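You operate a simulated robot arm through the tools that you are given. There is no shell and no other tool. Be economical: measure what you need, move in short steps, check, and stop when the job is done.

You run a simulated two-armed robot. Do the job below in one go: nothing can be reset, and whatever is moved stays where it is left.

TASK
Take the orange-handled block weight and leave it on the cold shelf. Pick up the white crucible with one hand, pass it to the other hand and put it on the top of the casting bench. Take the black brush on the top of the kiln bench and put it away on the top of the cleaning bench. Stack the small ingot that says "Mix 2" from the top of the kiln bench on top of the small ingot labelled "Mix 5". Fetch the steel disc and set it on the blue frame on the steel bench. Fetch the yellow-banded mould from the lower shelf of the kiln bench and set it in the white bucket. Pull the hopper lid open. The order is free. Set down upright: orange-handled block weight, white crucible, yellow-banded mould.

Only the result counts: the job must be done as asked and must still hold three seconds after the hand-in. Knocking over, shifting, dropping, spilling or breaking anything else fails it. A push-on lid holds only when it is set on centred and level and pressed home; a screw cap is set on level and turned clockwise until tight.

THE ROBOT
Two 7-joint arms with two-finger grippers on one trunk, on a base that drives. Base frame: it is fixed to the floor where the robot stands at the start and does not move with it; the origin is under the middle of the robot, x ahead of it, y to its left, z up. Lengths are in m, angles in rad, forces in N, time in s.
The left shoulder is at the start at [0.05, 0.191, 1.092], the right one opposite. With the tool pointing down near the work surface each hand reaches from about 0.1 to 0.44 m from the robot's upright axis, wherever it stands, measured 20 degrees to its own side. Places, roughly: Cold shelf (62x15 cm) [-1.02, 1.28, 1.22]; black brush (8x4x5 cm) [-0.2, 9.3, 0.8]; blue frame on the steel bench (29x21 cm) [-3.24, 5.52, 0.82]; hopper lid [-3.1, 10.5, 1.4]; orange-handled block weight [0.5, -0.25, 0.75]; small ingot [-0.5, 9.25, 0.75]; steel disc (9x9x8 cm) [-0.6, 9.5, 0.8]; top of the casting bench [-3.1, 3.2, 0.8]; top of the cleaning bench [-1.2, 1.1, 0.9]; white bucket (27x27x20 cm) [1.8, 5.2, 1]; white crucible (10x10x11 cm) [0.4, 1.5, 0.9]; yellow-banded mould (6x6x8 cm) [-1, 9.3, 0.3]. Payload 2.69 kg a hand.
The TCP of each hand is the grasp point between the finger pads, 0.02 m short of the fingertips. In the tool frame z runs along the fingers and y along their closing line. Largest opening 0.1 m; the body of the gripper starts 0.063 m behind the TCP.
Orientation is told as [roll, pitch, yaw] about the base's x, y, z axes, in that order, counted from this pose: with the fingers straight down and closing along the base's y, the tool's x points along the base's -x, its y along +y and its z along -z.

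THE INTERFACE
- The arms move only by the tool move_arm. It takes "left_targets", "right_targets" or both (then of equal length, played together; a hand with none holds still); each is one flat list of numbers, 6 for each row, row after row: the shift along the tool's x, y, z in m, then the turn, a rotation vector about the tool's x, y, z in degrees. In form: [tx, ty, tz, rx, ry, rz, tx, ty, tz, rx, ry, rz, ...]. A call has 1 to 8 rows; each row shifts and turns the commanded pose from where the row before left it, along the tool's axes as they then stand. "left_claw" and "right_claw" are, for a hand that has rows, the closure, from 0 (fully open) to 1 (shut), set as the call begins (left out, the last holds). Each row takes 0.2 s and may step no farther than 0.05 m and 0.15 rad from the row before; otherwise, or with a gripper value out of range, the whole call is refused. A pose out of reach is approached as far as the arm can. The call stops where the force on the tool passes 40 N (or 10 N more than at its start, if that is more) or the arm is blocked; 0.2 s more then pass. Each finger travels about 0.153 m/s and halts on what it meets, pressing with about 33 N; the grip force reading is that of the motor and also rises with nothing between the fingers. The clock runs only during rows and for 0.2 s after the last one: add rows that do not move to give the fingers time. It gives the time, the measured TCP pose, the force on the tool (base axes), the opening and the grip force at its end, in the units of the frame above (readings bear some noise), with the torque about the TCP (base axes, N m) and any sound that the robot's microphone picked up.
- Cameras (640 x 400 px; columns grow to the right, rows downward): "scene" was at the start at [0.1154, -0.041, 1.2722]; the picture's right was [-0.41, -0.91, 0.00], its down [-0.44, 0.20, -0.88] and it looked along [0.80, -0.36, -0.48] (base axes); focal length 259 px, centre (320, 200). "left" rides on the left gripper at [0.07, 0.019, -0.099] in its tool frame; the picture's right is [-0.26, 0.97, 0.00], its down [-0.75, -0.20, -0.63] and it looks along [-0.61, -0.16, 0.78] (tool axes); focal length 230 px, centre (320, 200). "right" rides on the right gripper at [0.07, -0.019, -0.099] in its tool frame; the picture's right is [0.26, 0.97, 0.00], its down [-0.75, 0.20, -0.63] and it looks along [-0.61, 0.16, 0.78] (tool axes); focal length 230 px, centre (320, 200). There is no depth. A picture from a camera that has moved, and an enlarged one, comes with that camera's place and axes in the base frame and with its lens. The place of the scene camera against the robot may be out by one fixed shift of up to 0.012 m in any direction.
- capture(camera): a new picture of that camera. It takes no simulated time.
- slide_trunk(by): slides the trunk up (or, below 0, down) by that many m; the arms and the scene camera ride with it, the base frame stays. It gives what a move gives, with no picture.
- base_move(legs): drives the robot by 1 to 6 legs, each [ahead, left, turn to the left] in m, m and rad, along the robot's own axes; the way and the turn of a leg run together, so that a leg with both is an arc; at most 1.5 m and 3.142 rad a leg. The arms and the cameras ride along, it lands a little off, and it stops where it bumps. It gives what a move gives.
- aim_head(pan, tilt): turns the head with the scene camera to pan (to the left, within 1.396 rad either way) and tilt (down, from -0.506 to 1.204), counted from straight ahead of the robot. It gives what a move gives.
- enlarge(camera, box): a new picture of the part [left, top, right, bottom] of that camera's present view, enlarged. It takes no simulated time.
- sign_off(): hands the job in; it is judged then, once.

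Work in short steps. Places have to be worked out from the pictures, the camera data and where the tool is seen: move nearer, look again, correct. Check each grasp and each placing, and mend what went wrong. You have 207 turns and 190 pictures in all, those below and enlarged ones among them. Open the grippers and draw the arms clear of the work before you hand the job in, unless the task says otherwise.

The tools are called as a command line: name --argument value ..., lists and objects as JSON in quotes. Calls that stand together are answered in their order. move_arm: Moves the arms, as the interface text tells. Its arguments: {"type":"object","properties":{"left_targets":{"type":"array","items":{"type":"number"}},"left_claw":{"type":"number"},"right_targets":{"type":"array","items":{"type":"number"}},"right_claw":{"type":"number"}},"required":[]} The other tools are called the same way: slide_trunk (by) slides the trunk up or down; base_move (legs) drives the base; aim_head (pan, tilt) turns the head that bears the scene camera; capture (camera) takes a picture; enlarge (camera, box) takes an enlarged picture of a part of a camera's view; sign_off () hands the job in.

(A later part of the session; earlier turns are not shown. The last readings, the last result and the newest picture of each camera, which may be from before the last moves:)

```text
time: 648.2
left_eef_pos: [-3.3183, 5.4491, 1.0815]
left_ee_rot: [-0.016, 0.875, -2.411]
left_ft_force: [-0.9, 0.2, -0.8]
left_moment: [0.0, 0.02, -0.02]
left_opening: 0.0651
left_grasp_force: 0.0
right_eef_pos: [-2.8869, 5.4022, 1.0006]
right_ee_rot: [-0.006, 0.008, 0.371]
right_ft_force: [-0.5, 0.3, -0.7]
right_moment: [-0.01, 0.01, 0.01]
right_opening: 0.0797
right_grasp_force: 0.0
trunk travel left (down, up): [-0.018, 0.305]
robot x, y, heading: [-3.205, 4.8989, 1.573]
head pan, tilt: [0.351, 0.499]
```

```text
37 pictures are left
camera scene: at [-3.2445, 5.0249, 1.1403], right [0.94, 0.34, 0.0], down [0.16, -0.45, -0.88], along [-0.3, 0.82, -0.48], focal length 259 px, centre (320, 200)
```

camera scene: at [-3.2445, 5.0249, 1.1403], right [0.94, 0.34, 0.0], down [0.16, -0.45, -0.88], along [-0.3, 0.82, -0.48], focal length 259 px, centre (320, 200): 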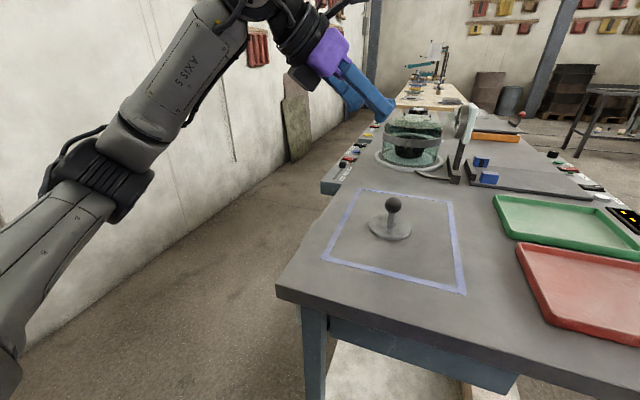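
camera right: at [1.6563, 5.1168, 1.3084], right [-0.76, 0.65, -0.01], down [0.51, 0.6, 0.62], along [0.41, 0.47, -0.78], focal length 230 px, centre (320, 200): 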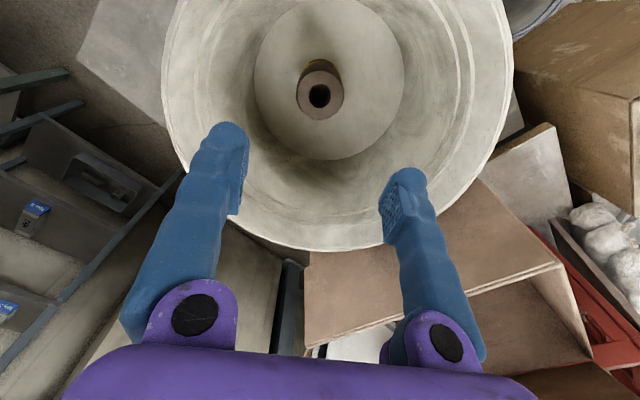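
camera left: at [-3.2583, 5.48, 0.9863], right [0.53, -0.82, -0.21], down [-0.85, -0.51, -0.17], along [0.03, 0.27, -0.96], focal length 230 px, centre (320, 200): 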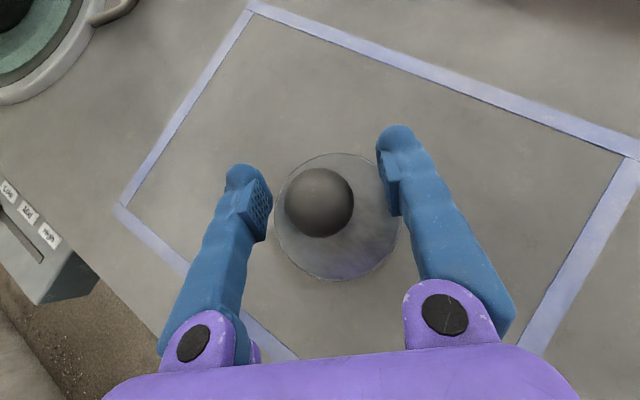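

Disc rests inside the blue frame. Next the hopper lid: raise the trunk and drive back to the east aisle.

slide_trunk --by 0.22

base_move --legs '[[-0.2, 0, 0], [0, -0.9, 0], [0.23, -0.3, 0], [0, -1.4, 0], [0, -0.75, 0]]'

base_move --legs '[[0, 0, -1.57], [0, 0.3, 0]]'

```text
time: 650.5
left_eef_pos: [-3.318, 5.4489, 1.3017]
left_ee_rot: [-0.016, 0.873, -2.409]
left_ft_force: [0.1, 0.3, 0.1]
left_moment: [0.0, -0.01, 0.02]
left_opening: 0.0649
left_grasp_force: 0.1
right_eef_pos: [-2.886, 5.4033, 1.2199]
right_ee_rot: [-0.008, 0.008, 0.368]
right_ft_force: [0.4, -1.1, 0.6]
right_moment: [-0.03, 0.0, -0.05]
right_opening: 0.0797
right_grasp_force: 0.1
trunk travel left (down, up): [-0.238, 0.085]
robot x, y, heading: [-3.2066, 4.9031, 1.572]
head pan, tilt: [0.351, 0.499]
```

```text
time: 681.5
left_eef_pos: [0.0345, 5.4903, 1.3014]
left_ee_rot: [-0.017, 0.874, -2.414]
left_ft_force: [-0.8, 0.9, -1.5]
left_moment: [-0.01, 0.02, 0.0]
left_opening: 0.0651
left_grasp_force: 0.1
right_eef_pos: [0.4645, 5.4412, 1.2212]
right_ee_rot: [-0.009, 0.009, 0.368]
right_ft_force: [-0.6, 0.5, -0.1]
right_moment: [0.02, 0.01, 0.01]
right_opening: 0.0801
right_grasp_force: 0.0
trunk travel left (down, up): [-0.238, 0.085]
robot x, y, heading: [0.1432, 4.9423, 1.565]
head pan, tilt: [0.351, 0.499]
```

```text
time: 688.5
left_eef_pos: [0.692, 5.3509, 1.3]
left_ee_rot: [-0.018, 0.875, 2.297]
left_ft_force: [0.6, -0.4, 0.2]
left_moment: [0.01, 0.0, 0.01]
left_opening: 0.065
left_grasp_force: 0.0
right_eef_pos: [0.644, 4.9191, 1.2216]
right_ee_rot: [-0.007, 0.009, -1.207]
right_ft_force: [-0.2, -0.2, 0.1]
right_moment: [0.0, 0.03, 0.0]
right_opening: 0.0798
right_grasp_force: 0.0
trunk travel left (down, up): [-0.238, 0.085]
robot x, y, heading: [0.1454, 5.2391, -0.007]
head pan, tilt: [0.351, 0.499]
```

Retract both hands ~12 cm for the narrow aisle, then strafe left to y≈8.05.

move_arm --left_targets '[-0.0173, 0.0296, -0.0204, 0, 0, 0, -0.0173, 0.0296, -0.0204, 0, 0, 0, -0.0173, 0.0296, -0.0204, 0, 0, 0, 0, 0, 0, 0, 0, 0]' --right_targets '[0.0145, -0.0373, 0, 0, 0, 0, 0.0145, -0.0373, 0, 0, 0, 0, 0.0145, -0.0373, 0, 0, 0, 0, 0, 0, 0, 0, 0, 0]'

base_move --legs '[[-0.02, 0.05, 0.008], [0, 1.4, 0], [0, 1.4, 0]]'

base_move --legs '[[0, 0, 1.5], [0, 0, 1.0]]'

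aim_head --pan 0.2 --tilt 0.3

capture --camera "scene"

```text
time: 689.5
left_eef_pos: [0.5745, 5.3514, 1.2984]
left_ee_rot: [-0.015, 0.874, 2.298]
left_ft_force: [0.4, 0.5, 0.2]
left_moment: [0.0, 0.03, 0.0]
left_opening: 0.065
left_grasp_force: 0.0
right_eef_pos: [0.5234, 4.92, 1.2216]
right_ee_rot: [-0.009, 0.01, -1.207]
right_ft_force: [0.1, -0.8, 0.0]
right_moment: [0.03, 0.04, -0.01]
right_opening: 0.0799
right_grasp_force: 0.0
trunk travel left (down, up): [-0.238, 0.085]
robot x, y, heading: [0.1447, 5.2412, 0.001]
head pan, tilt: [0.351, 0.499]
```

```text
time: 714.8
left_eef_pos: [0.5702, 8.1973, 1.2994]
left_ee_rot: [-0.017, 0.875, 2.291]
left_ft_force: [-0.5, -1.3, -0.7]
left_moment: [0.03, -0.02, 0.02]
left_opening: 0.0649
left_grasp_force: 0.0
right_eef_pos: [0.5172, 7.7677, 1.2213]
right_ee_rot: [-0.007, 0.008, -1.211]
right_ft_force: [0.7, 0.6, -0.5]
right_moment: [0.0, 0.03, 0.0]
right_opening: 0.08
right_grasp_force: 0.2
trunk travel left (down, up): [-0.238, 0.085]
robot x, y, heading: [0.1395, 8.0925, -0.015]
head pan, tilt: [0.351, 0.499]
```

```text
time: 721.4
left_eef_pos: [-0.2647, 8.2595, 1.3001]
left_ee_rot: [-0.017, 0.873, -1.486]
left_ft_force: [0.1, -0.2, 0.3]
left_moment: [0.02, -0.02, 0.03]
left_opening: 0.0648
left_grasp_force: 0.1
right_eef_pos: [0.0308, 8.5748, 1.2207]
right_ee_rot: [-0.007, 0.008, 1.294]
right_ft_force: [-0.2, -0.8, 0.5]
right_moment: [0.04, 0.02, 0.0]
right_opening: 0.0798
right_grasp_force: 0.0
trunk travel left (down, up): [-0.238, 0.085]
robot x, y, heading: [0.143, 8.0913, 2.5]
head pan, tilt: [0.351, 0.499]
```

```text
time: 722.1
left_eef_pos: [-0.2657, 8.259, 1.2984]
left_ee_rot: [-0.018, 0.874, -1.484]
left_ft_force: [-0.8, -0.2, -0.4]
left_moment: [0.01, 0.01, -0.01]
left_opening: 0.0653
left_grasp_force: 0.1
right_eef_pos: [0.0318, 8.5746, 1.2217]
right_ee_rot: [-0.007, 0.008, 1.295]
right_ft_force: [0.5, 0.0, -0.2]
right_moment: [0.02, 0.0, 0.02]
right_opening: 0.0801
right_grasp_force: 0.1
trunk travel left (down, up): [-0.238, 0.085]
robot x, y, heading: [0.139, 8.095, 2.492]
head pan, tilt: [0.201, 0.3]
```

```text
36 pictures are left
camera scene: at [0.0184, 8.1522, 1.3786], right [0.43, 0.9, 0.0], down [0.27, -0.13, -0.96], along [-0.86, 0.41, -0.3], focal length 259 px, centre (320, 200)
```

scene: 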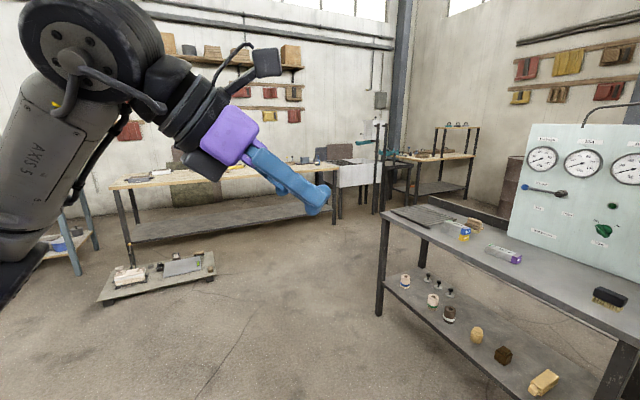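

The hopper should be near px (375,117). I enlarge that area.

enlarge --camera "scene" --box '[280, 60, 520, 210]'

```text
2.67 times, centred on (400, 135) of scene
camera zoom: at [0.0184, 8.1522, 1.3786], right [0.43, 0.9, 0.0], down [0.27, -0.13, -0.96], along [-0.86, 0.41, -0.3], focal length 691 px, centre (107, 373)
```

zoom: 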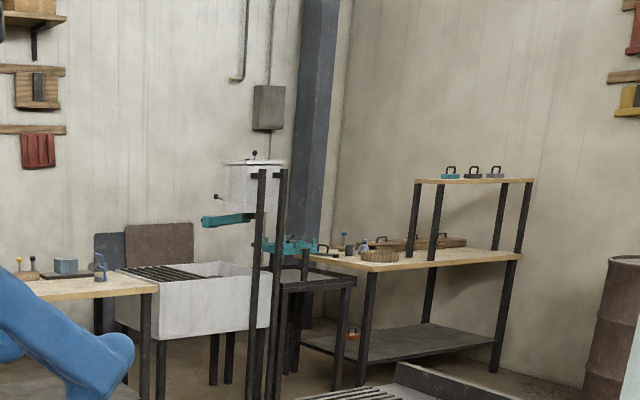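

The hopper (white box with a knobbed lid on black posts) is at about (−3.1,10.5). I drive northwest past the kiln bench for a closer look.

base_move --legs '[[0.95, 0.31, 0], [0.95, 0.31, 0], [0.35, -0.3, 0]]'

aim_head --pan -0.1 --tilt 0.15

capture --camera "scene"

```text
time: 734.9
left_eef_pos: [-2.2548, 9.3503, 1.2992]
left_ee_rot: [-0.017, 0.874, -1.483]
left_ft_force: [-0.1, 0.2, 0.5]
left_moment: [0.0, -0.01, 0.0]
left_opening: 0.0648
left_grasp_force: 0.0
right_eef_pos: [-1.9588, 9.6661, 1.2209]
right_ee_rot: [-0.008, 0.009, 1.3]
right_ft_force: [-0.2, 0.5, 0.2]
right_moment: [0.0, 0.04, -0.02]
right_opening: 0.08
right_grasp_force: 0.0
trunk travel left (down, up): [-0.238, 0.085]
robot x, y, heading: [-1.8433, 9.1848, 2.503]
head pan, tilt: [0.201, 0.3]
```

```text
time: 735.7
left_eef_pos: [-2.254, 9.3492, 1.2982]
left_ee_rot: [-0.019, 0.873, -1.483]
left_ft_force: [-0.2, -0.6, -0.4]
left_moment: [0.0, 0.0, 0.02]
left_opening: 0.0648
left_grasp_force: 0.1
right_eef_pos: [-1.958, 9.6666, 1.2215]
right_ee_rot: [-0.005, 0.009, 1.299]
right_ft_force: [-0.3, 0.1, 0.6]
right_moment: [0.01, -0.02, -0.02]
right_opening: 0.0802
right_grasp_force: 0.0
trunk travel left (down, up): [-0.238, 0.085]
robot x, y, heading: [-1.8487, 9.1878, 2.495]
head pan, tilt: [-0.099, 0.15]
```

```text
34 pictures are left
camera scene: at [-1.9543, 9.2663, 1.3927], right [0.68, 0.74, 0.0], down [0.11, -0.1, -0.99], along [-0.73, 0.67, -0.15], focal length 259 px, centre (320, 200)
```

scene: 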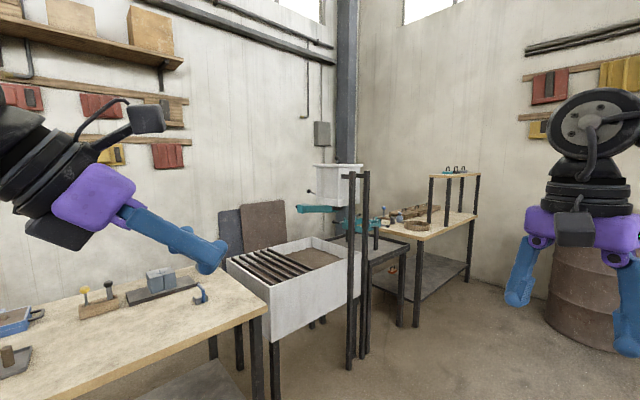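

enlarge --camera "scene" --box '[265, 140, 425, 240]'

```text
4.00 times, centred on (345, 190) of scene
camera zoom: at [-1.9543, 9.2663, 1.3927], right [0.68, 0.74, 0.0], down [0.11, -0.1, -0.99], along [-0.73, 0.67, -0.15], focal length 1036 px, centre (220, 240)
```

zoom: 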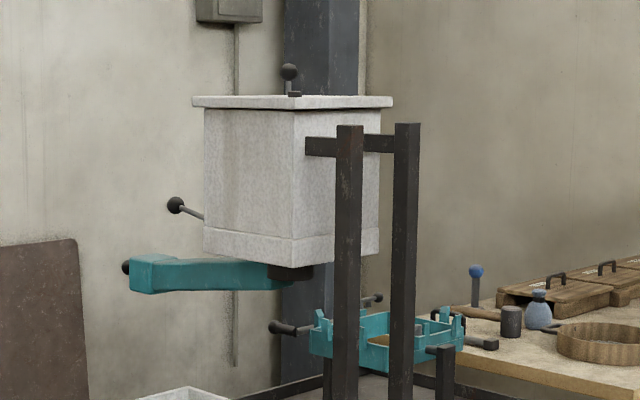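

The lid lies on the hopper box at z≈1.37 with a knob at ≈(−3.11,10.49,1.41); posts at (−2.97,10.47…10.64) and a tub corner at (−2.70,10.23). I turn to face −x and move to about (−2.35,10.5) for a close look.

base_move --legs '[[0, 0, 0.645], [0.25, -0.65, 0], [0.25, -0.68, 0]]'

slide_trunk --by 0.08

aim_head --pan 0.0 --tilt 0.2

capture --camera "scene"

```text
time: 749.5
left_eef_pos: [-2.7852, 10.3749, 1.2992]
left_ee_rot: [-0.015, 0.874, -0.828]
left_ft_force: [0.7, 0.3, 0.7]
left_moment: [-0.03, 0.01, 0.01]
left_opening: 0.065
left_grasp_force: 0.2
right_eef_pos: [-2.7427, 10.8062, 1.2222]
right_ee_rot: [-0.008, 0.01, 1.952]
right_ft_force: [0.3, -0.6, -0.1]
right_moment: [0.01, 0.0, 0.01]
right_opening: 0.0799
right_grasp_force: 0.1
trunk travel left (down, up): [-0.238, 0.085]
robot x, y, heading: [-2.3577, 10.4875, -3.13]
head pan, tilt: [-0.099, 0.15]
```

```text
time: 750.6
left_eef_pos: [-2.7856, 10.3741, 1.3798]
left_ee_rot: [-0.017, 0.873, -0.827]
left_ft_force: [-0.3, -0.4, -1.0]
left_moment: [0.03, -0.01, -0.01]
left_opening: 0.065
left_grasp_force: 0.0
right_eef_pos: [-2.7424, 10.8054, 1.301]
right_ee_rot: [-0.007, 0.009, 1.954]
right_ft_force: [-0.1, 1.2, 0.4]
right_moment: [0.02, 0.03, 0.01]
right_opening: 0.08
right_grasp_force: 0.0
trunk travel left (down, up): [-0.318, 0.005]
robot x, y, heading: [-2.3586, 10.4908, -3.135]
head pan, tilt: [-0.099, 0.15]
```

```text
time: 751.3
left_eef_pos: [-2.7844, 10.3736, 1.3796]
left_ee_rot: [-0.017, 0.874, -0.829]
left_ft_force: [-0.2, 0.0, 0.2]
left_moment: [0.0, 0.02, -0.02]
left_opening: 0.0649
left_grasp_force: 0.1
right_eef_pos: [-2.7431, 10.8058, 1.3005]
right_ee_rot: [-0.007, 0.007, 1.952]
right_ft_force: [-0.2, 0.2, 0.0]
right_moment: [-0.01, -0.02, 0.01]
right_opening: 0.0798
right_grasp_force: 0.0
trunk travel left (down, up): [-0.318, 0.005]
robot x, y, heading: [-2.3589, 10.4908, -3.132]
head pan, tilt: [0.0, 0.201]
```

```text
32 pictures are left
camera scene: at [-2.5001, 10.4855, 1.468], right [-0.01, 1.0, 0.0], down [0.2, 0.0, -0.98], along [-0.98, -0.01, -0.2], focal length 259 px, centre (320, 200)
```

scene: 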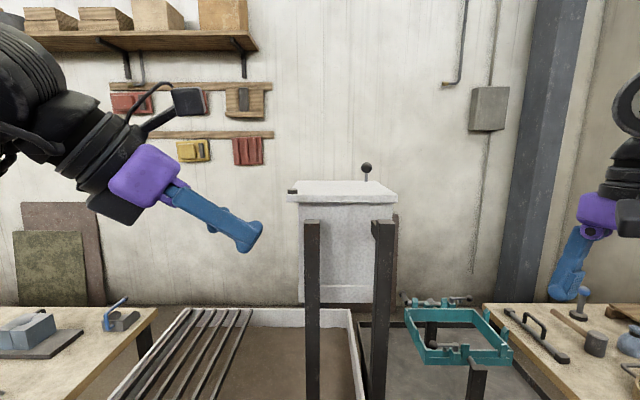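

The knob is toward the right side of the lid, with a dark fitting at the left edge (hinge?). Enlarge.

enlarge --camera "scene" --box '[272, 150, 416, 240]'

```text
4.44 times, centred on (344, 195) of scene
camera zoom: at [-2.5001, 10.4855, 1.468], right [-0.01, 1.0, 0.0], down [0.2, 0.0, -0.98], along [-0.98, -0.01, -0.2], focal length 1152 px, centre (213, 222)
```

zoom: 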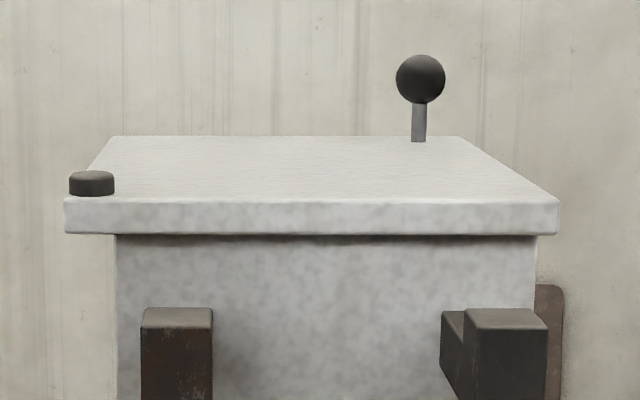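

It's a swivel lid: a vertical pivot stud at the near-left corner (≈(−3.005,10.43)), knob at the far-right corner ≈(−3.185,10.60,1.414). I'll grip the knob with the left hand and swing it toward me. First raise the left hand, retract the right, and move in.

move_arm --left_targets '[0.0328, 0, -0.0278, 0, 0, 0, 0.0328, 0, -0.0278, 0, 0, 0, 0, 0, 0, 0, 0, 0, 0, 0, 0, 0, 0, 0]' --right_targets '[0.0145, -0.0373, 0, 0, 0, 0, 0.0145, -0.0373, 0, 0, 0, 0, 0.0145, -0.0373, 0, 0, 0, 0, 0, 0, 0, 0, 0, 0]'

base_move --legs '[[0.2, -0.07, 0], [0, 0, -0.3]]'

capture --camera "left"

```text
time: 752.3
left_eef_pos: [-2.7839, 10.3732, 1.465]
left_ee_rot: [-0.016, 0.875, -0.826]
left_ft_force: [-0.3, 0.6, 0.0]
left_moment: [-0.02, -0.01, -0.03]
left_opening: 0.0651
left_grasp_force: 0.1
right_eef_pos: [-2.6244, 10.8067, 1.3036]
right_ee_rot: [-0.009, 0.008, 1.953]
right_ft_force: [-0.6, 0.4, -0.2]
right_moment: [0.0, -0.02, 0.0]
right_opening: 0.0798
right_grasp_force: 0.2
trunk travel left (down, up): [-0.318, 0.005]
robot x, y, heading: [-2.3604, 10.4897, -3.127]
head pan, tilt: [0.0, 0.201]
```

```text
time: 754.9
left_eef_pos: [-3.0006, 10.57, 1.465]
left_ee_rot: [-0.017, 0.875, -1.125]
left_ft_force: [0.0, -0.2, -0.5]
left_moment: [-0.04, 0.03, 0.01]
left_opening: 0.0649
left_grasp_force: 0.0
right_eef_pos: [-2.7194, 10.9362, 1.3024]
right_ee_rot: [-0.006, 0.009, 1.652]
right_ft_force: [0.4, -0.2, -0.4]
right_moment: [0.01, -0.01, 0.0]
right_opening: 0.0799
right_grasp_force: 0.1
trunk travel left (down, up): [-0.318, 0.005]
robot x, y, heading: [-2.5654, 10.555, 2.853]
head pan, tilt: [0.0, 0.201]
```

```text
30 pictures are left
camera left: at [-2.9695, 10.552, 1.5833], right [0.94, 0.28, -0.21], down [0.24, -0.95, -0.17], along [-0.25, 0.11, -0.96], focal length 230 px, centre (320, 200)
```

left: 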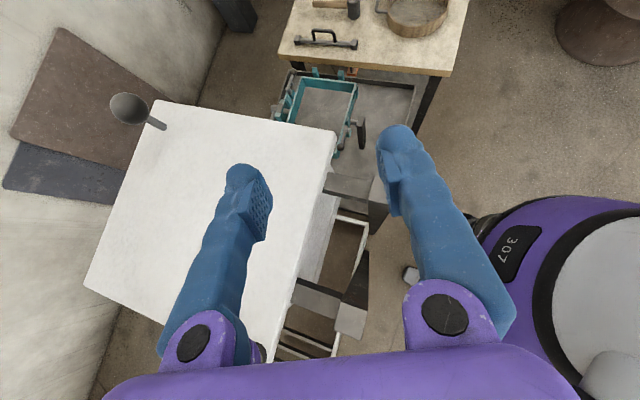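

Refined: knob ≈(−3.236,10.613,1.414), pivot ≈(−3.045,10.43), lid 22.7 cm square. To reach the knob I make the left tool more horizontal (+25° pitch) and point it more forward (+25°).

move_arm --left_targets '[0, 0, 0, 0, 8.3, 0, 0, 0, 0, 0, 8.3, 0, 0, 0, 0, 0, 8.3, 0, 0, 0, 0, 8, 0, -2.15, 0, 0, 0, 8, 0, -2.15, 0, 0, 0, 8, 0, -2.15, 0, 0, 0, 0, 0, 0]'

move_arm --left_targets '[-0.0013, -0.0293, 0.0338, 0, 0, 0, -0.0013, -0.0293, 0.0338, 0, 0, 0, -0.0013, -0.0293, 0.0338, 0, 0, 0, -0.0013, -0.0293, 0.0338, 0, 0, 0, 0, 0, 0, 0, 0, 0]'

capture --camera "left"

```text
time: 756.5
left_eef_pos: [-2.9999, 10.5707, 1.4658]
left_ee_rot: [-0.032, 1.314, -0.712]
left_ft_force: [-1.2, -0.3, 0.2]
left_moment: [0.0, 0.02, 0.0]
left_opening: 0.0649
left_grasp_force: 0.0
right_eef_pos: [-2.7202, 10.9369, 1.3028]
right_ee_rot: [-0.007, 0.008, 1.653]
right_ft_force: [-0.5, -0.1, -0.4]
right_moment: [0.0, 0.01, 0.03]
right_opening: 0.0802
right_grasp_force: 0.1
trunk travel left (down, up): [-0.318, 0.005]
robot x, y, heading: [-2.5644, 10.555, 2.859]
head pan, tilt: [0.0, 0.201]
```

```text
time: 757.7
left_eef_pos: [-3.1746, 10.5621, 1.4281]
left_ee_rot: [-0.041, 1.316, -0.718]
left_ft_force: [0.0, 0.2, 0.6]
left_moment: [-0.02, 0.04, -0.01]
left_opening: 0.0649
left_grasp_force: 0.0
right_eef_pos: [-2.7187, 10.9373, 1.3026]
right_ee_rot: [-0.007, 0.008, 1.652]
right_ft_force: [-0.1, 0.5, 0.1]
right_moment: [0.0, 0.0, 0.0]
right_opening: 0.0804
right_grasp_force: 0.1
trunk travel left (down, up): [-0.318, 0.005]
robot x, y, heading: [-2.562, 10.5546, 2.857]
head pan, tilt: [0.0, 0.201]
```

```text
29 pictures are left
camera left: at [-3.102, 10.528, 1.5215], right [0.66, 0.71, -0.26], down [0.49, -0.66, -0.56], along [-0.57, 0.24, -0.78], focal length 230 px, centre (320, 200)
```

left: 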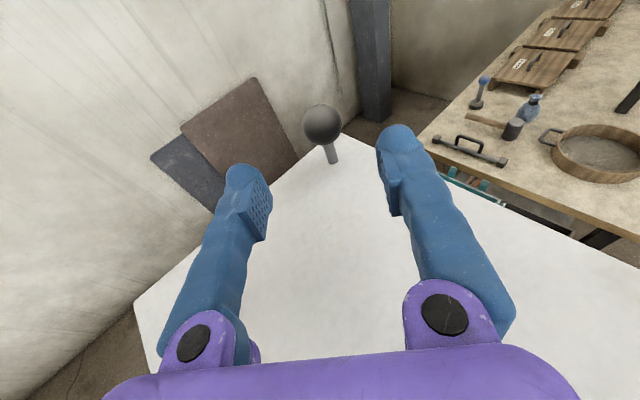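

Knob is centred between the fingers. Advance 7.5 cm along the tool and close.

move_arm --left_targets '[0.002, 0, 0.038, 0, 0, 0, 0.002, 0, 0.037, 0, 0, 0, 0, 0, 0, 0, 0, 0]'

move_arm --left_targets '[0, 0, 0, 0, 0, 0, 0, 0, 0, 0, 0, 0, 0, 0, 0, 0, 0, 0, 0, 0, 0, 0, 0, 0]' --left_claw 1

capture --camera "left"

```text
time: 758.7
left_eef_pos: [-3.2263, 10.588, 1.4304]
left_ee_rot: [-0.022, 1.344, -0.684]
left_ft_force: [0.2, 0.7, -0.2]
left_moment: [-0.02, 0.01, -0.03]
left_opening: 0.0652
left_grasp_force: 0.1
right_eef_pos: [-2.7185, 10.9309, 1.3043]
right_ee_rot: [-0.006, 0.004, 1.659]
right_ft_force: [-0.4, 1.0, -0.5]
right_moment: [-0.03, 0.03, -0.02]
right_opening: 0.0798
right_grasp_force: 0.0
trunk travel left (down, up): [-0.318, 0.005]
robot x, y, heading: [-2.5641, 10.5592, 2.861]
head pan, tilt: [0.0, 0.201]
stopped in row 3 (left hand): the arm was blocked; the commanded pose is now the measured one
```

```text
time: 759.3
left_eef_pos: [-3.2232, 10.5909, 1.4353]
left_ee_rot: [-0.044, 1.36, -0.709]
left_ft_force: [12.5, -11.3, 9.8]
left_moment: [-0.01, -0.14, -0.01]
left_opening: 0.0
left_grasp_force: 29.0
right_eef_pos: [-2.7178, 10.9318, 1.3036]
right_ee_rot: [-0.005, 0.005, 1.659]
right_ft_force: [0.6, 0.0, -0.1]
right_moment: [-0.06, -0.02, 0.0]
right_opening: 0.0799
right_grasp_force: 0.0
trunk travel left (down, up): [-0.318, 0.005]
robot x, y, heading: [-2.5597, 10.5561, 2.86]
head pan, tilt: [0.0, 0.201]
stopped in row 2 (left hand): the force on the tool passed its limit at 77 N (the readings are from after the stop); the commanded pose is now the measured one
```

```text
28 pictures are left
camera left: at [-3.1477, 10.5554, 1.5252], right [0.64, 0.72, -0.26], down [0.48, -0.64, -0.6], along [-0.6, 0.26, -0.76], focal length 230 px, centre (320, 200)
```

left: 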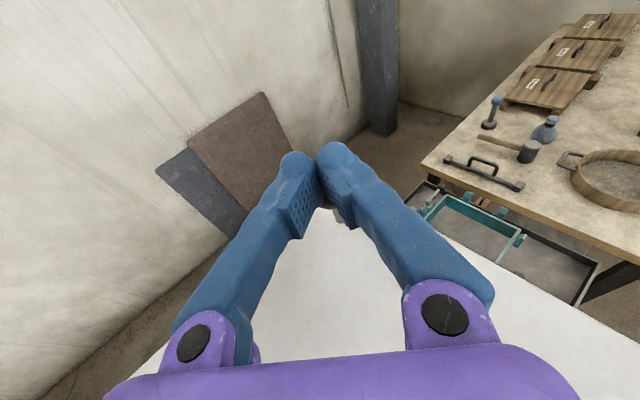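

The knob slipped out: the hand was blocked a bit high/short (wrist near the lid). I open, retreat, make the tool ~12° steeper, and approach horizontally at knob height.

move_arm --left_targets '[0, 0, 0, 0, 0, 0, 0, 0, -0.04, 0, 0, 0, 0, 0, -0.04, 0, 0, 0, 0, 0, 0, 0, -6, 0, 0, 0, 0, 0, -6, 0, 0, 0, 0, 0, 0, 0]' --left_claw 0.3

move_arm --left_targets '[-0.031, 0.007, 0.0138, 0, 0, 0, 0.0126, 0, 0.0283, 0, 0, 0, 0.0126, 0, 0.0283, 0, 0, 0, 0.0126, 0, 0.0283, 0, 0, 0, 0, 0, 0, 0, 0, 0]'

capture --camera "left"

```text
time: 760.7
left_eef_pos: [-3.1695, 10.5482, 1.4467]
left_ee_rot: [-0.02, 1.134, -0.684]
left_ft_force: [0.4, 0.3, 0.3]
left_moment: [0.0, 0.01, 0.01]
left_opening: 0.0697
left_grasp_force: 0.1
right_eef_pos: [-2.7215, 10.9347, 1.3026]
right_ee_rot: [-0.007, 0.006, 1.658]
right_ft_force: [-0.1, -0.4, 0.3]
right_moment: [-0.01, -0.01, -0.01]
right_opening: 0.0802
right_grasp_force: 0.0
trunk travel left (down, up): [-0.318, 0.005]
robot x, y, heading: [-2.5612, 10.5549, 2.855]
head pan, tilt: [0.0, 0.201]
```

```text
time: 761.9
left_eef_pos: [-3.2362, 10.6068, 1.4132]
left_ee_rot: [-0.016, 1.14, -0.681]
left_ft_force: [0.5, 0.3, 0.6]
left_moment: [0.0, 0.02, -0.02]
left_opening: 0.07
left_grasp_force: 0.1
right_eef_pos: [-2.7208, 10.932, 1.3048]
right_ee_rot: [-0.004, 0.005, 1.658]
right_ft_force: [-0.5, 0.7, 0.4]
right_moment: [-0.02, -0.02, -0.01]
right_opening: 0.08
right_grasp_force: 0.1
trunk travel left (down, up): [-0.318, 0.005]
robot x, y, heading: [-2.5628, 10.5556, 2.857]
head pan, tilt: [0.0, 0.201]
```

```text
27 pictures are left
camera left: at [-3.1768, 10.5849, 1.5181], right [0.68, 0.69, -0.24], down [0.57, -0.71, -0.42], along [-0.46, 0.15, -0.88], focal length 230 px, centre (320, 200)
```

left: 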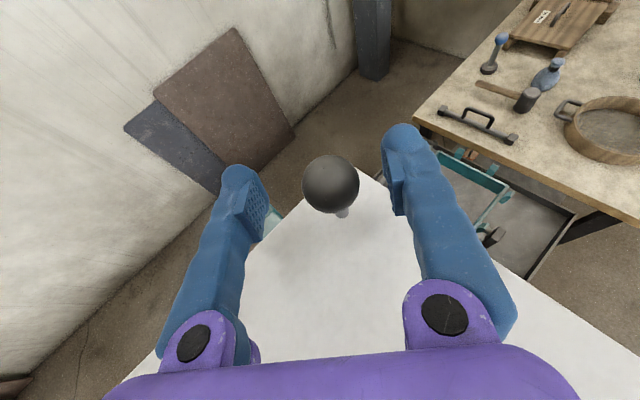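

Knob is now between the pads. Advance 8 mm and close.

move_arm --left_targets '[0.0033, 0, 0.0073, 0, 0, 0, 0, 0, 0, 0, 0, 0]'

move_arm --left_targets '[0, 0, 0, 0, 0, 0, 0, 0, 0, 0, 0, 0, 0, 0, 0, 0, 0, 0, 0, 0, 0, 0, 0, 0]' --left_claw 1

```text
time: 762.5
left_eef_pos: [-3.2388, 10.6086, 1.4125]
left_ee_rot: [-0.013, 1.143, -0.679]
left_ft_force: [-1.2, -0.1, -0.2]
left_moment: [-0.02, 0.01, 0.01]
left_opening: 0.0699
left_grasp_force: 0.1
right_eef_pos: [-2.7191, 10.9285, 1.3053]
right_ee_rot: [-0.005, 0.001, 1.658]
right_ft_force: [-0.3, -0.6, -0.4]
right_moment: [0.03, -0.04, -0.02]
right_opening: 0.0801
right_grasp_force: 0.0
trunk travel left (down, up): [-0.318, 0.005]
robot x, y, heading: [-2.5601, 10.5549, 2.859]
head pan, tilt: [0.0, 0.201]
```

```text
time: 763.5
left_eef_pos: [-3.2399, 10.6073, 1.414]
left_ee_rot: [-0.012, 1.143, -0.678]
left_ft_force: [2.1, 3.5, -3.4]
left_moment: [0.09, -0.04, -0.05]
left_opening: 0.0254
left_grasp_force: 44.9
right_eef_pos: [-2.7178, 10.9279, 1.305]
right_ee_rot: [-0.006, 0.001, 1.658]
right_ft_force: [-0.2, -0.2, -0.5]
right_moment: [-0.02, 0.01, 0.0]
right_opening: 0.08
right_grasp_force: 0.2
trunk travel left (down, up): [-0.318, 0.005]
robot x, y, heading: [-2.5593, 10.5575, 2.86]
head pan, tilt: [0.0, 0.201]
```

Knob gripped (25 mm). I try swinging it a little along the clockwise arc (toward +x,+y), watching the force.

move_arm --left_targets '[0, 0.015, 0, 0, 0, 0, 0, 0.015, 0, 0, 0, 0, 0, 0, 0, 0, 0, 0]'

```text
time: 763.9
left_eef_pos: [-3.2386, 10.6076, 1.4143]
left_ee_rot: [0.002, 1.145, -0.657]
left_ft_force: [-7.0, 13.4, -13.3]
left_moment: [0.37, 0.25, 0.05]
left_opening: 0.0255
left_grasp_force: 45.5
right_eef_pos: [-2.7213, 10.9283, 1.3045]
right_ee_rot: [-0.007, 0.003, 1.662]
right_ft_force: [0.1, 0.6, -1.4]
right_moment: [-0.03, 0.0, 0.0]
right_opening: 0.0795
right_grasp_force: 0.0
trunk travel left (down, up): [-0.318, 0.005]
robot x, y, heading: [-2.5621, 10.5557, 2.86]
head pan, tilt: [0.0, 0.201]
stopped in row 1 (left hand): the force on the tool passed its limit at 53 N (the readings are from after the stop); the commanded pose is now the measured one
```

No give clockwise. Try the other way (counter-clockwise).

move_arm --left_targets '[0, -0.012, 0, 0, 0, 0, 0, -0.012, 0, 0, 0, 0, 0, 0, 0, 0, 0, 0]'

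```text
time: 764.7
left_eef_pos: [-3.2517, 10.5983, 1.4142]
left_ee_rot: [-0.015, 1.144, -0.677]
left_ft_force: [15.7, -11.3, -1.2]
left_moment: [0.19, 0.11, 0.0]
left_opening: 0.0244
left_grasp_force: 45.0
right_eef_pos: [-2.7181, 10.9316, 1.3041]
right_ee_rot: [-0.004, 0.005, 1.658]
right_ft_force: [0.4, -0.1, 0.2]
right_moment: [-0.02, 0.0, 0.0]
right_opening: 0.0798
right_grasp_force: 0.0
trunk travel left (down, up): [-0.318, 0.005]
robot x, y, heading: [-2.5606, 10.5548, 2.859]
head pan, tilt: [0.0, 0.201]
```

It yields counter-clockwise (radial reaction only). I follow that arc about the pivot a little further and check with a picture.

move_arm --left_targets '[-0.002, -0.03, -0.0046, 0, 0, 0, -0.003, -0.028, -0.007, 0, 0, 0, 0, 0, 0, 0, 0, 0]'

capture --camera "scene"

```text
time: 765.5
left_eef_pos: [-3.2851, 10.548, 1.4129]
left_ee_rot: [-0.016, 1.142, -0.676]
left_ft_force: [-28.8, 13.7, 17.4]
left_moment: [0.32, 0.5, -0.19]
left_opening: 0.0236
left_grasp_force: 45.4
right_eef_pos: [-2.7253, 10.9383, 1.3016]
right_ee_rot: [-0.011, 0.011, 1.66]
right_ft_force: [0.7, -0.6, -0.8]
right_moment: [-0.01, 0.0, -0.03]
right_opening: 0.0801
right_grasp_force: 0.1
trunk travel left (down, up): [-0.318, 0.005]
robot x, y, heading: [-2.5632, 10.5592, 2.86]
head pan, tilt: [0.0, 0.201]
```

```text
26 pictures are left
camera scene: at [-2.7005, 10.5925, 1.4677], right [0.28, 0.96, 0.0], down [0.19, -0.06, -0.98], along [-0.94, 0.27, -0.2], focal length 259 px, centre (320, 200)
```

scene: 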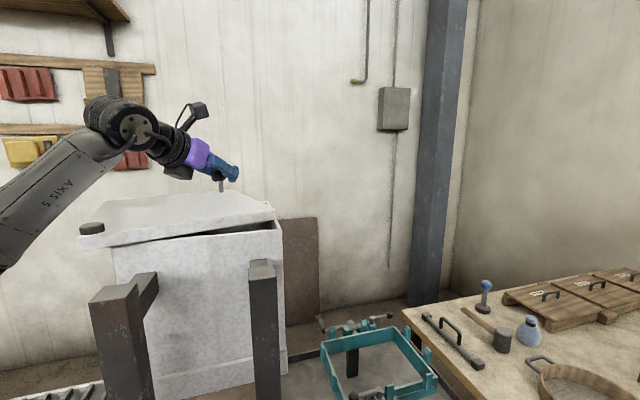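

The lid is swinging open counter-clockwise. I continue along the arc, rotating the hand with it.

move_arm --left_targets '[-0.0033, -0.025, -0.0072, 6.8, 0, -3.1, -0.0033, -0.025, -0.0072, 6.8, 0, -3.1, -0.0027, -0.0245, -0.0059, 6.8, 0, -3.1, -0.0027, -0.0245, -0.0059, 6.8, 0, -3.1, 0, 0, 0, 0, 0, 0]'

```text
time: 765.9
left_eef_pos: [-3.2962, 10.5218, 1.4126]
left_ee_rot: [-0.016, 1.147, -0.54]
left_ft_force: [-20.4, 6.1, 2.4]
left_moment: [0.09, 0.24, -0.25]
left_opening: 0.0237
left_grasp_force: 45.3
right_eef_pos: [-2.7255, 10.9368, 1.2999]
right_ee_rot: [-0.01, 0.009, 1.656]
right_ft_force: [0.2, 0.6, -0.1]
right_moment: [-0.02, -0.02, 0.01]
right_opening: 0.08
right_grasp_force: 0.1
trunk travel left (down, up): [-0.318, 0.005]
robot x, y, heading: [-2.5581, 10.5553, 2.858]
head pan, tilt: [0.0, 0.201]
stopped in row 2 (left hand): the force on the tool passed its limit at 50 N (the readings are from after the stop); the commanded pose is now the measured one
```

Reaction is outward, so the true arc bulges more. I relax outward 1 cm, then continue in smaller steps.

move_arm --left_targets '[0.0042, -0.0026, 0.0092, 0, 0, 0, 0.0, -0.02, 0.0, 3, 0, -1.4, 0.0, -0.02, 0.0, 3, 0, -1.4, 0, 0, 0, 0, 0, 0]'

```text
time: 766.9
left_eef_pos: [-3.317, 10.4855, 1.4159]
left_ee_rot: [-0.012, 1.143, -0.421]
left_ft_force: [30.7, -5.7, -23.6]
left_moment: [-0.03, 0.04, 0.06]
left_opening: 0.0213
left_grasp_force: 45.2
right_eef_pos: [-2.7185, 10.9334, 1.303]
right_ee_rot: [-0.006, 0.005, 1.658]
right_ft_force: [0.2, -0.7, 1.1]
right_moment: [-0.03, -0.02, 0.02]
right_opening: 0.0801
right_grasp_force: 0.1
trunk travel left (down, up): [-0.318, 0.005]
robot x, y, heading: [-2.5596, 10.5554, 2.854]
head pan, tilt: [0.0, 0.201]
```

Now the reaction is inward, so I'm near the true circle (r≈0.266 about (−3.045,10.43), ~31° open). Continue along it.

move_arm --left_targets '[-0.0058, -0.0241, -0.0127, 5.45, 0, -2.5, -0.0058, -0.0241, -0.0127, 5.45, 0, -2.5, -0.0036, -0.0263, -0.0078, 5.45, 0, -2.5, -0.0036, -0.0263, -0.0078, 5.45, 0, -2.5, 0, 0, 0, 0, 0, 0]'

capture --camera "scene"

```text
time: 767.6
left_eef_pos: [-3.3241, 10.4184, 1.4161]
left_ee_rot: [0.006, 1.158, -0.151]
left_ft_force: [-34.3, -2.7, 2.9]
left_moment: [-0.22, -0.09, -0.41]
left_opening: 0.0212
left_grasp_force: 45.0
right_eef_pos: [-2.7284, 10.9348, 1.3028]
right_ee_rot: [-0.016, 0.008, 1.656]
right_ft_force: [-0.6, 0.4, -0.4]
right_moment: [0.01, -0.01, -0.01]
right_opening: 0.0803
right_grasp_force: 0.1
trunk travel left (down, up): [-0.318, 0.005]
robot x, y, heading: [-2.5635, 10.5545, 2.858]
head pan, tilt: [0.0, 0.201]
stopped in row 3 (left hand): the force on the tool passed its limit at 57 N (the readings are from after the stop); the commanded pose is now the measured one
```

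```text
25 pictures are left
camera scene: at [-2.7055, 10.5893, 1.4674], right [0.28, 0.96, 0.0], down [0.2, -0.06, -0.98], along [-0.94, 0.28, -0.2], focal length 259 px, centre (320, 200)
```

scene: 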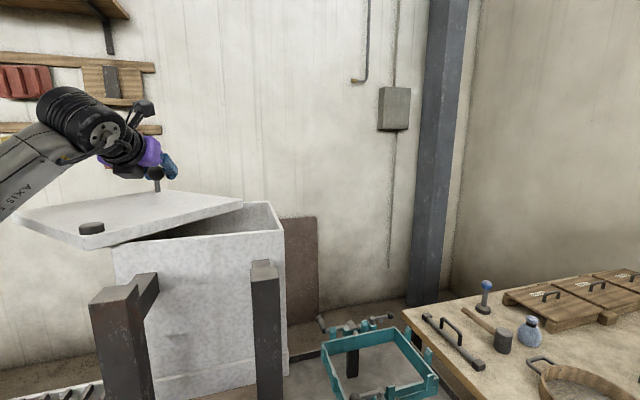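

About 45° open and moving well. Relax outward a little and continue.

move_arm --left_targets '[0.0025, -0.001, 0.0054, 0, 0, 0, -0.0008, -0.02, -0.0016, 3, 0, -1.4, -0.0008, -0.02, -0.0016, 3, 0, -1.4, 0, 0, 0, 0, 0, 0]'

```text
time: 768.6
left_eef_pos: [-3.3219, 10.3835, 1.4158]
left_ee_rot: [0.006, 1.15, -0.042]
left_ft_force: [24.1, 3.3, -36.7]
left_moment: [0.04, 0.26, 0.0]
left_opening: 0.0212
left_grasp_force: 44.9
right_eef_pos: [-2.7222, 10.9344, 1.3027]
right_ee_rot: [-0.007, 0.008, 1.655]
right_ft_force: [-0.6, -0.2, -0.2]
right_moment: [0.02, 0.02, 0.03]
right_opening: 0.0802
right_grasp_force: 0.1
trunk travel left (down, up): [-0.318, 0.005]
robot x, y, heading: [-2.5633, 10.5556, 2.859]
head pan, tilt: [0.0, 0.201]
```

Near the circle; continue with inward-turning steps and 3 mm lower.

move_arm --left_targets '[-0.0056, -0.02, -0.0052, 3, 0, -1.4, -0.0032, -0.0225, -0.007, 3, 0, -1.4, -0.0036, -0.0222, -0.0078, 3, 0, -1.4, 0, 0, 0, 0, 0, 0]'

```text
time: 769.6
left_eef_pos: [-3.3033, 10.3118, 1.4163]
left_ee_rot: [0.034, 1.164, 0.165]
left_ft_force: [-18.2, -6.7, -6.8]
left_moment: [-0.15, 0.09, 0.11]
left_opening: 0.0205
left_grasp_force: 45.3
right_eef_pos: [-2.7282, 10.9329, 1.3016]
right_ee_rot: [-0.012, 0.008, 1.657]
right_ft_force: [0.8, -0.3, 0.5]
right_moment: [0.0, -0.01, 0.0]
right_opening: 0.0801
right_grasp_force: 0.0
trunk travel left (down, up): [-0.318, 0.005]
robot x, y, heading: [-2.561, 10.5547, 2.854]
head pan, tilt: [0.0, 0.201]
```

~68° open. Three more steps toward ~90°.

move_arm --left_targets '[-0.0026, -0.0234, -0.0057, 3, 0, -1.4, -0.0035, -0.0225, -0.0078, 3, 0, -1.4, -0.0044, -0.0215, -0.0096, 3, 0, -1.4, 0, 0, 0, 0, 0, 0]'

capture --camera "scene"

```text
time: 770.4
left_eef_pos: [-3.2728, 10.2606, 1.416]
left_ee_rot: [0.051, 1.164, 0.319]
left_ft_force: [-15.5, -5.6, -3.6]
left_moment: [-0.11, 0.11, 0.58]
left_opening: 0.0208
left_grasp_force: 45.4
right_eef_pos: [-2.7245, 10.9334, 1.302]
right_ee_rot: [-0.01, 0.009, 1.657]
right_ft_force: [0.5, -0.6, -0.1]
right_moment: [0.01, 0.0, 0.01]
right_opening: 0.0798
right_grasp_force: 0.1
trunk travel left (down, up): [-0.318, 0.005]
robot x, y, heading: [-2.5597, 10.5578, 2.859]
head pan, tilt: [0.0, 0.201]
stopped in row 3 (left hand): the force on the tool passed its limit at 67 N (the readings are from after the stop); the commanded pose is now the measured one
```

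```text
24 pictures are left
camera scene: at [-2.7005, 10.5882, 1.4677], right [0.28, 0.96, 0.0], down [0.19, -0.05, -0.98], along [-0.94, 0.27, -0.2], focal length 259 px, centre (320, 200)
```

scene: 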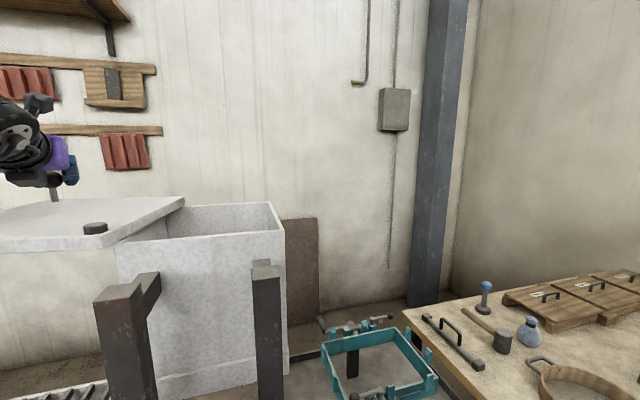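

The hopper is open about 80°. One more gentle step to see whether it's at its stop, then I release.

move_arm --left_targets '[-0.001, -0.012, -0.0015, 0, 0, 0, -0.002, -0.012, -0.004, 0, 0, 0, 0, 0, 0, 0, 0, 0]'

move_arm --left_targets '[0, 0, 0, 0, 0, 0, 0, 0, 0, 0, 0, 0, 0, 0, 0, 0, 0, 0]' --left_claw 0.3

move_arm --left_targets '[0, 0, -0.04, 0, 0, 0, 0.02, 0, -0.04, 0, 0, 0, 0.03, 0, -0.03, 0, 0, 0, 0.03, 0, -0.03, 0, 0, 0, 0, 0, 0, 0, 0, 0]'

capture --camera "scene"

```text
time: 770.9
left_eef_pos: [-3.2683, 10.2531, 1.4159]
left_ee_rot: [0.048, 1.164, 0.312]
left_ft_force: [-17.0, -1.7, -5.1]
left_moment: [-0.19, 0.32, 0.44]
left_opening: 0.0211
left_grasp_force: 45.2
right_eef_pos: [-2.7227, 10.9348, 1.3019]
right_ee_rot: [-0.009, 0.008, 1.657]
right_ft_force: [-0.3, -0.1, -0.7]
right_moment: [0.03, 0.03, 0.0]
right_opening: 0.08
right_grasp_force: 0.0
trunk travel left (down, up): [-0.318, 0.005]
robot x, y, heading: [-2.5635, 10.5555, 2.855]
head pan, tilt: [0.0, 0.201]
stopped in row 2 (left hand): the force on the tool passed its limit at 50 N (the readings are from after the stop); the commanded pose is now the measured one
```

```text
time: 771.6
left_eef_pos: [-3.2649, 10.2535, 1.4175]
left_ee_rot: [0.05, 1.168, 0.313]
left_ft_force: [-0.2, -0.2, -0.1]
left_moment: [0.03, -0.03, 0.01]
left_opening: 0.07
left_grasp_force: 0.1
right_eef_pos: [-2.7225, 10.9345, 1.3028]
right_ee_rot: [-0.006, 0.007, 1.656]
right_ft_force: [-0.9, 1.2, -0.6]
right_moment: [0.02, 0.04, 0.0]
right_opening: 0.0799
right_grasp_force: 0.1
trunk travel left (down, up): [-0.318, 0.005]
robot x, y, heading: [-2.5623, 10.556, 2.856]
head pan, tilt: [0.0, 0.201]
```

```text
time: 772.9
left_eef_pos: [-3.1721, 10.2764, 1.5471]
left_ee_rot: [0.049, 1.167, 0.31]
left_ft_force: [-0.3, 0.2, 0.2]
left_moment: [0.0, 0.02, 0.0]
left_opening: 0.07
left_grasp_force: 0.0
right_eef_pos: [-2.7236, 10.9348, 1.3027]
right_ee_rot: [-0.009, 0.008, 1.655]
right_ft_force: [0.0, 0.0, -0.7]
right_moment: [0.01, 0.0, 0.01]
right_opening: 0.08
right_grasp_force: 0.2
trunk travel left (down, up): [-0.318, 0.005]
robot x, y, heading: [-2.5649, 10.5564, 2.853]
head pan, tilt: [0.0, 0.201]
```

```text
23 pictures are left
camera scene: at [-2.6989, 10.5893, 1.4679], right [0.28, 0.96, 0.0], down [0.19, -0.06, -0.98], along [-0.94, 0.28, -0.2], focal length 259 px, centre (320, 200)
```

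scene: 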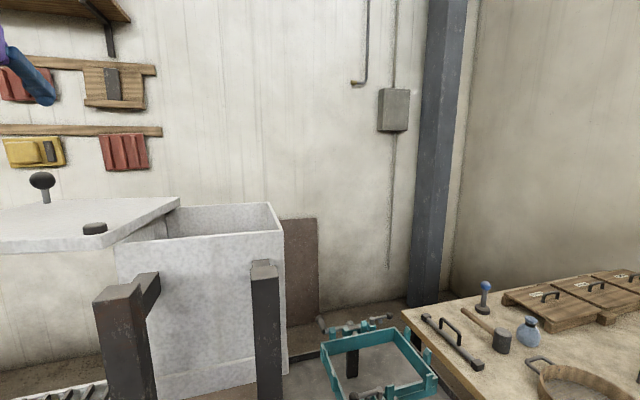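

Lid is open (~85°). Now fetch the brush: I back out along the earlier route, turn to face the kiln bench, and move to its right part.

base_move --legs '[[-0.535, 0.55, 0], [-0.535, 0.55, 0], [0, 0, -1.285], [-0.5, -0.2, 0], [-0.2, -1.2, 0]]'

move_arm --right_targets '[-0.02, 0.02, 0, 0, 0, 7, -0.02, 0.02, 0, 0, 0, 7, -0.02, 0.02, 0, 0, 0, 7, 0, 0, 0, 0, 0, 0]' --right_claw 0

aim_head --pan -0.3 --tilt 0.6

capture --camera "scene"

```text
time: 799.4
left_eef_pos: [-0.8645, 9.0091, 1.5484]
left_ee_rot: [0.05, 1.168, -0.979]
left_ft_force: [-0.3, -0.4, 0.1]
left_moment: [0.01, -0.03, 0.0]
left_opening: 0.0698
left_grasp_force: 0.0
right_eef_pos: [-0.1094, 8.7607, 1.3031]
right_ee_rot: [-0.008, 0.006, 0.364]
right_ft_force: [-0.9, 0.8, 1.0]
right_moment: [0.0, -0.04, 0.0]
right_opening: 0.0798
right_grasp_force: 0.1
trunk travel left (down, up): [-0.318, 0.005]
robot x, y, heading: [-0.4314, 8.5024, 1.563]
head pan, tilt: [0.0, 0.201]
```

```text
time: 800.4
left_eef_pos: [-0.8641, 9.0091, 1.5471]
left_ee_rot: [0.05, 1.168, -0.979]
left_ft_force: [0.2, -0.3, -0.1]
left_moment: [0.01, -0.02, -0.01]
left_opening: 0.07
left_grasp_force: 0.0
right_eef_pos: [-0.0644, 8.8319, 1.3016]
right_ee_rot: [-0.008, 0.003, -0.005]
right_ft_force: [-0.4, -0.3, 0.0]
right_moment: [0.01, -0.03, 0.0]
right_opening: 0.1
right_grasp_force: 0.1
trunk travel left (down, up): [-0.318, 0.005]
robot x, y, heading: [-0.4312, 8.4997, 1.564]
head pan, tilt: [0.0, 0.201]
```

```text
time: 801.3
left_eef_pos: [-0.8646, 9.0095, 1.547]
left_ee_rot: [0.051, 1.166, -0.98]
left_ft_force: [-0.1, 0.4, 0.7]
left_moment: [-0.02, 0.02, 0.02]
left_opening: 0.07
left_grasp_force: 0.1
right_eef_pos: [-0.0653, 8.8336, 1.3]
right_ee_rot: [-0.009, 0.005, -0.005]
right_ft_force: [-0.4, -0.2, -0.4]
right_moment: [-0.04, 0.01, 0.02]
right_opening: 0.0999
right_grasp_force: 0.0
trunk travel left (down, up): [-0.318, 0.005]
robot x, y, heading: [-0.4276, 8.5038, 1.567]
head pan, tilt: [-0.3, 0.6]
```

```text
22 pictures are left
camera scene: at [-0.4102, 8.6229, 1.4313], right [0.95, -0.3, 0.0], down [-0.17, -0.54, -0.83], along [0.25, 0.79, -0.56], focal length 259 px, centre (320, 200)
```

scene: 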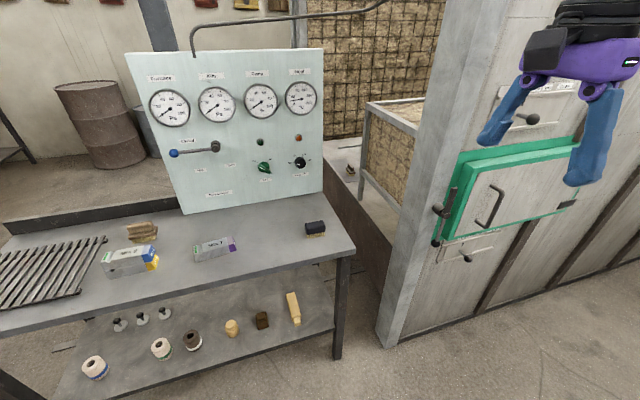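

Brush at about (−0.215,9.295). I move in (slightly left to keep the elbow away from the cabinet) and place the right hand above it.

base_move --legs '[[0, 0.08, 0], [0.33, 0, 0]]'

move_arm --right_targets '[0.015, 0.028, 0, 0, 0, 0, 0.015, 0.028, 0, 0, 0, 0, 0.015, 0.028, 0, 0, 0, 0, 0.015, 0.028, 0, 0, 0, 0, 0, 0, 0, 0, 0, 0]'

slide_trunk --by -0.28

capture --camera "right"

```text
time: 804.4
left_eef_pos: [-0.9398, 9.3393, 1.5472]
left_ee_rot: [0.051, 1.167, -0.981]
left_ft_force: [0.1, 0.4, 0.5]
left_moment: [-0.02, -0.01, 0.04]
left_opening: 0.0702
left_grasp_force: 0.1
right_eef_pos: [-0.1392, 9.1591, 1.301]
right_ee_rot: [-0.01, 0.005, -0.007]
right_ft_force: [-0.1, 0.3, 0.2]
right_moment: [0.0, 0.01, 0.04]
right_opening: 0.0999
right_grasp_force: 0.1
trunk travel left (down, up): [-0.318, 0.005]
robot x, y, heading: [-0.5073, 8.8303, 1.555]
head pan, tilt: [-0.3, 0.6]
```

```text
time: 805.6
left_eef_pos: [-0.9381, 9.3384, 1.5484]
left_ee_rot: [0.051, 1.169, -0.98]
left_ft_force: [0.6, 0.4, 0.4]
left_moment: [0.04, 0.01, 0.0]
left_opening: 0.0701
left_grasp_force: 0.0
right_eef_pos: [-0.1992, 9.271, 1.2995]
right_ee_rot: [-0.009, 0.006, -0.007]
right_ft_force: [0.3, -0.4, 0.3]
right_moment: [0.01, -0.02, 0.07]
right_opening: 0.0999
right_grasp_force: 0.0
trunk travel left (down, up): [-0.318, 0.005]
robot x, y, heading: [-0.5069, 8.8253, 1.568]
head pan, tilt: [-0.3, 0.6]
```

```text
time: 808.5
left_eef_pos: [-0.9398, 9.339, 1.267]
left_ee_rot: [0.05, 1.168, -0.983]
left_ft_force: [0.3, -0.3, -0.4]
left_moment: [0.01, -0.03, 0.0]
left_opening: 0.0702
left_grasp_force: 0.0
right_eef_pos: [-0.1999, 9.2704, 1.0203]
right_ee_rot: [-0.01, 0.006, -0.007]
right_ft_force: [-0.6, 0.9, -0.4]
right_moment: [-0.02, -0.04, 0.0]
right_opening: 0.1
right_grasp_force: 0.2
trunk travel left (down, up): [-0.038, 0.285]
robot x, y, heading: [-0.505, 8.8274, 1.56]
head pan, tilt: [-0.3, 0.6]
```

```text
21 pictures are left
camera right: at [-0.272, 9.2529, 1.1182], right [-0.25, 0.97, -0.01], down [0.75, 0.2, 0.62], along [0.61, 0.15, -0.78], focal length 230 px, centre (320, 200)
```

right: 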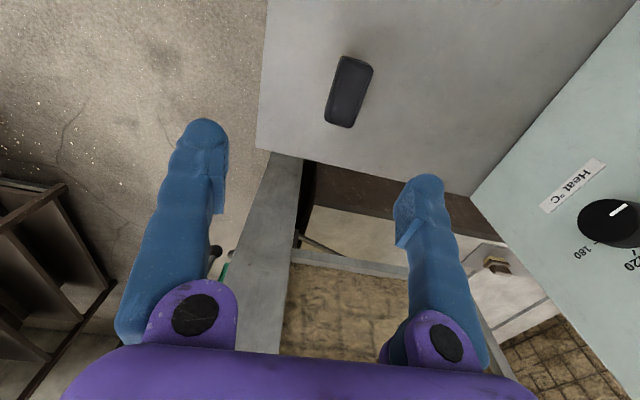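

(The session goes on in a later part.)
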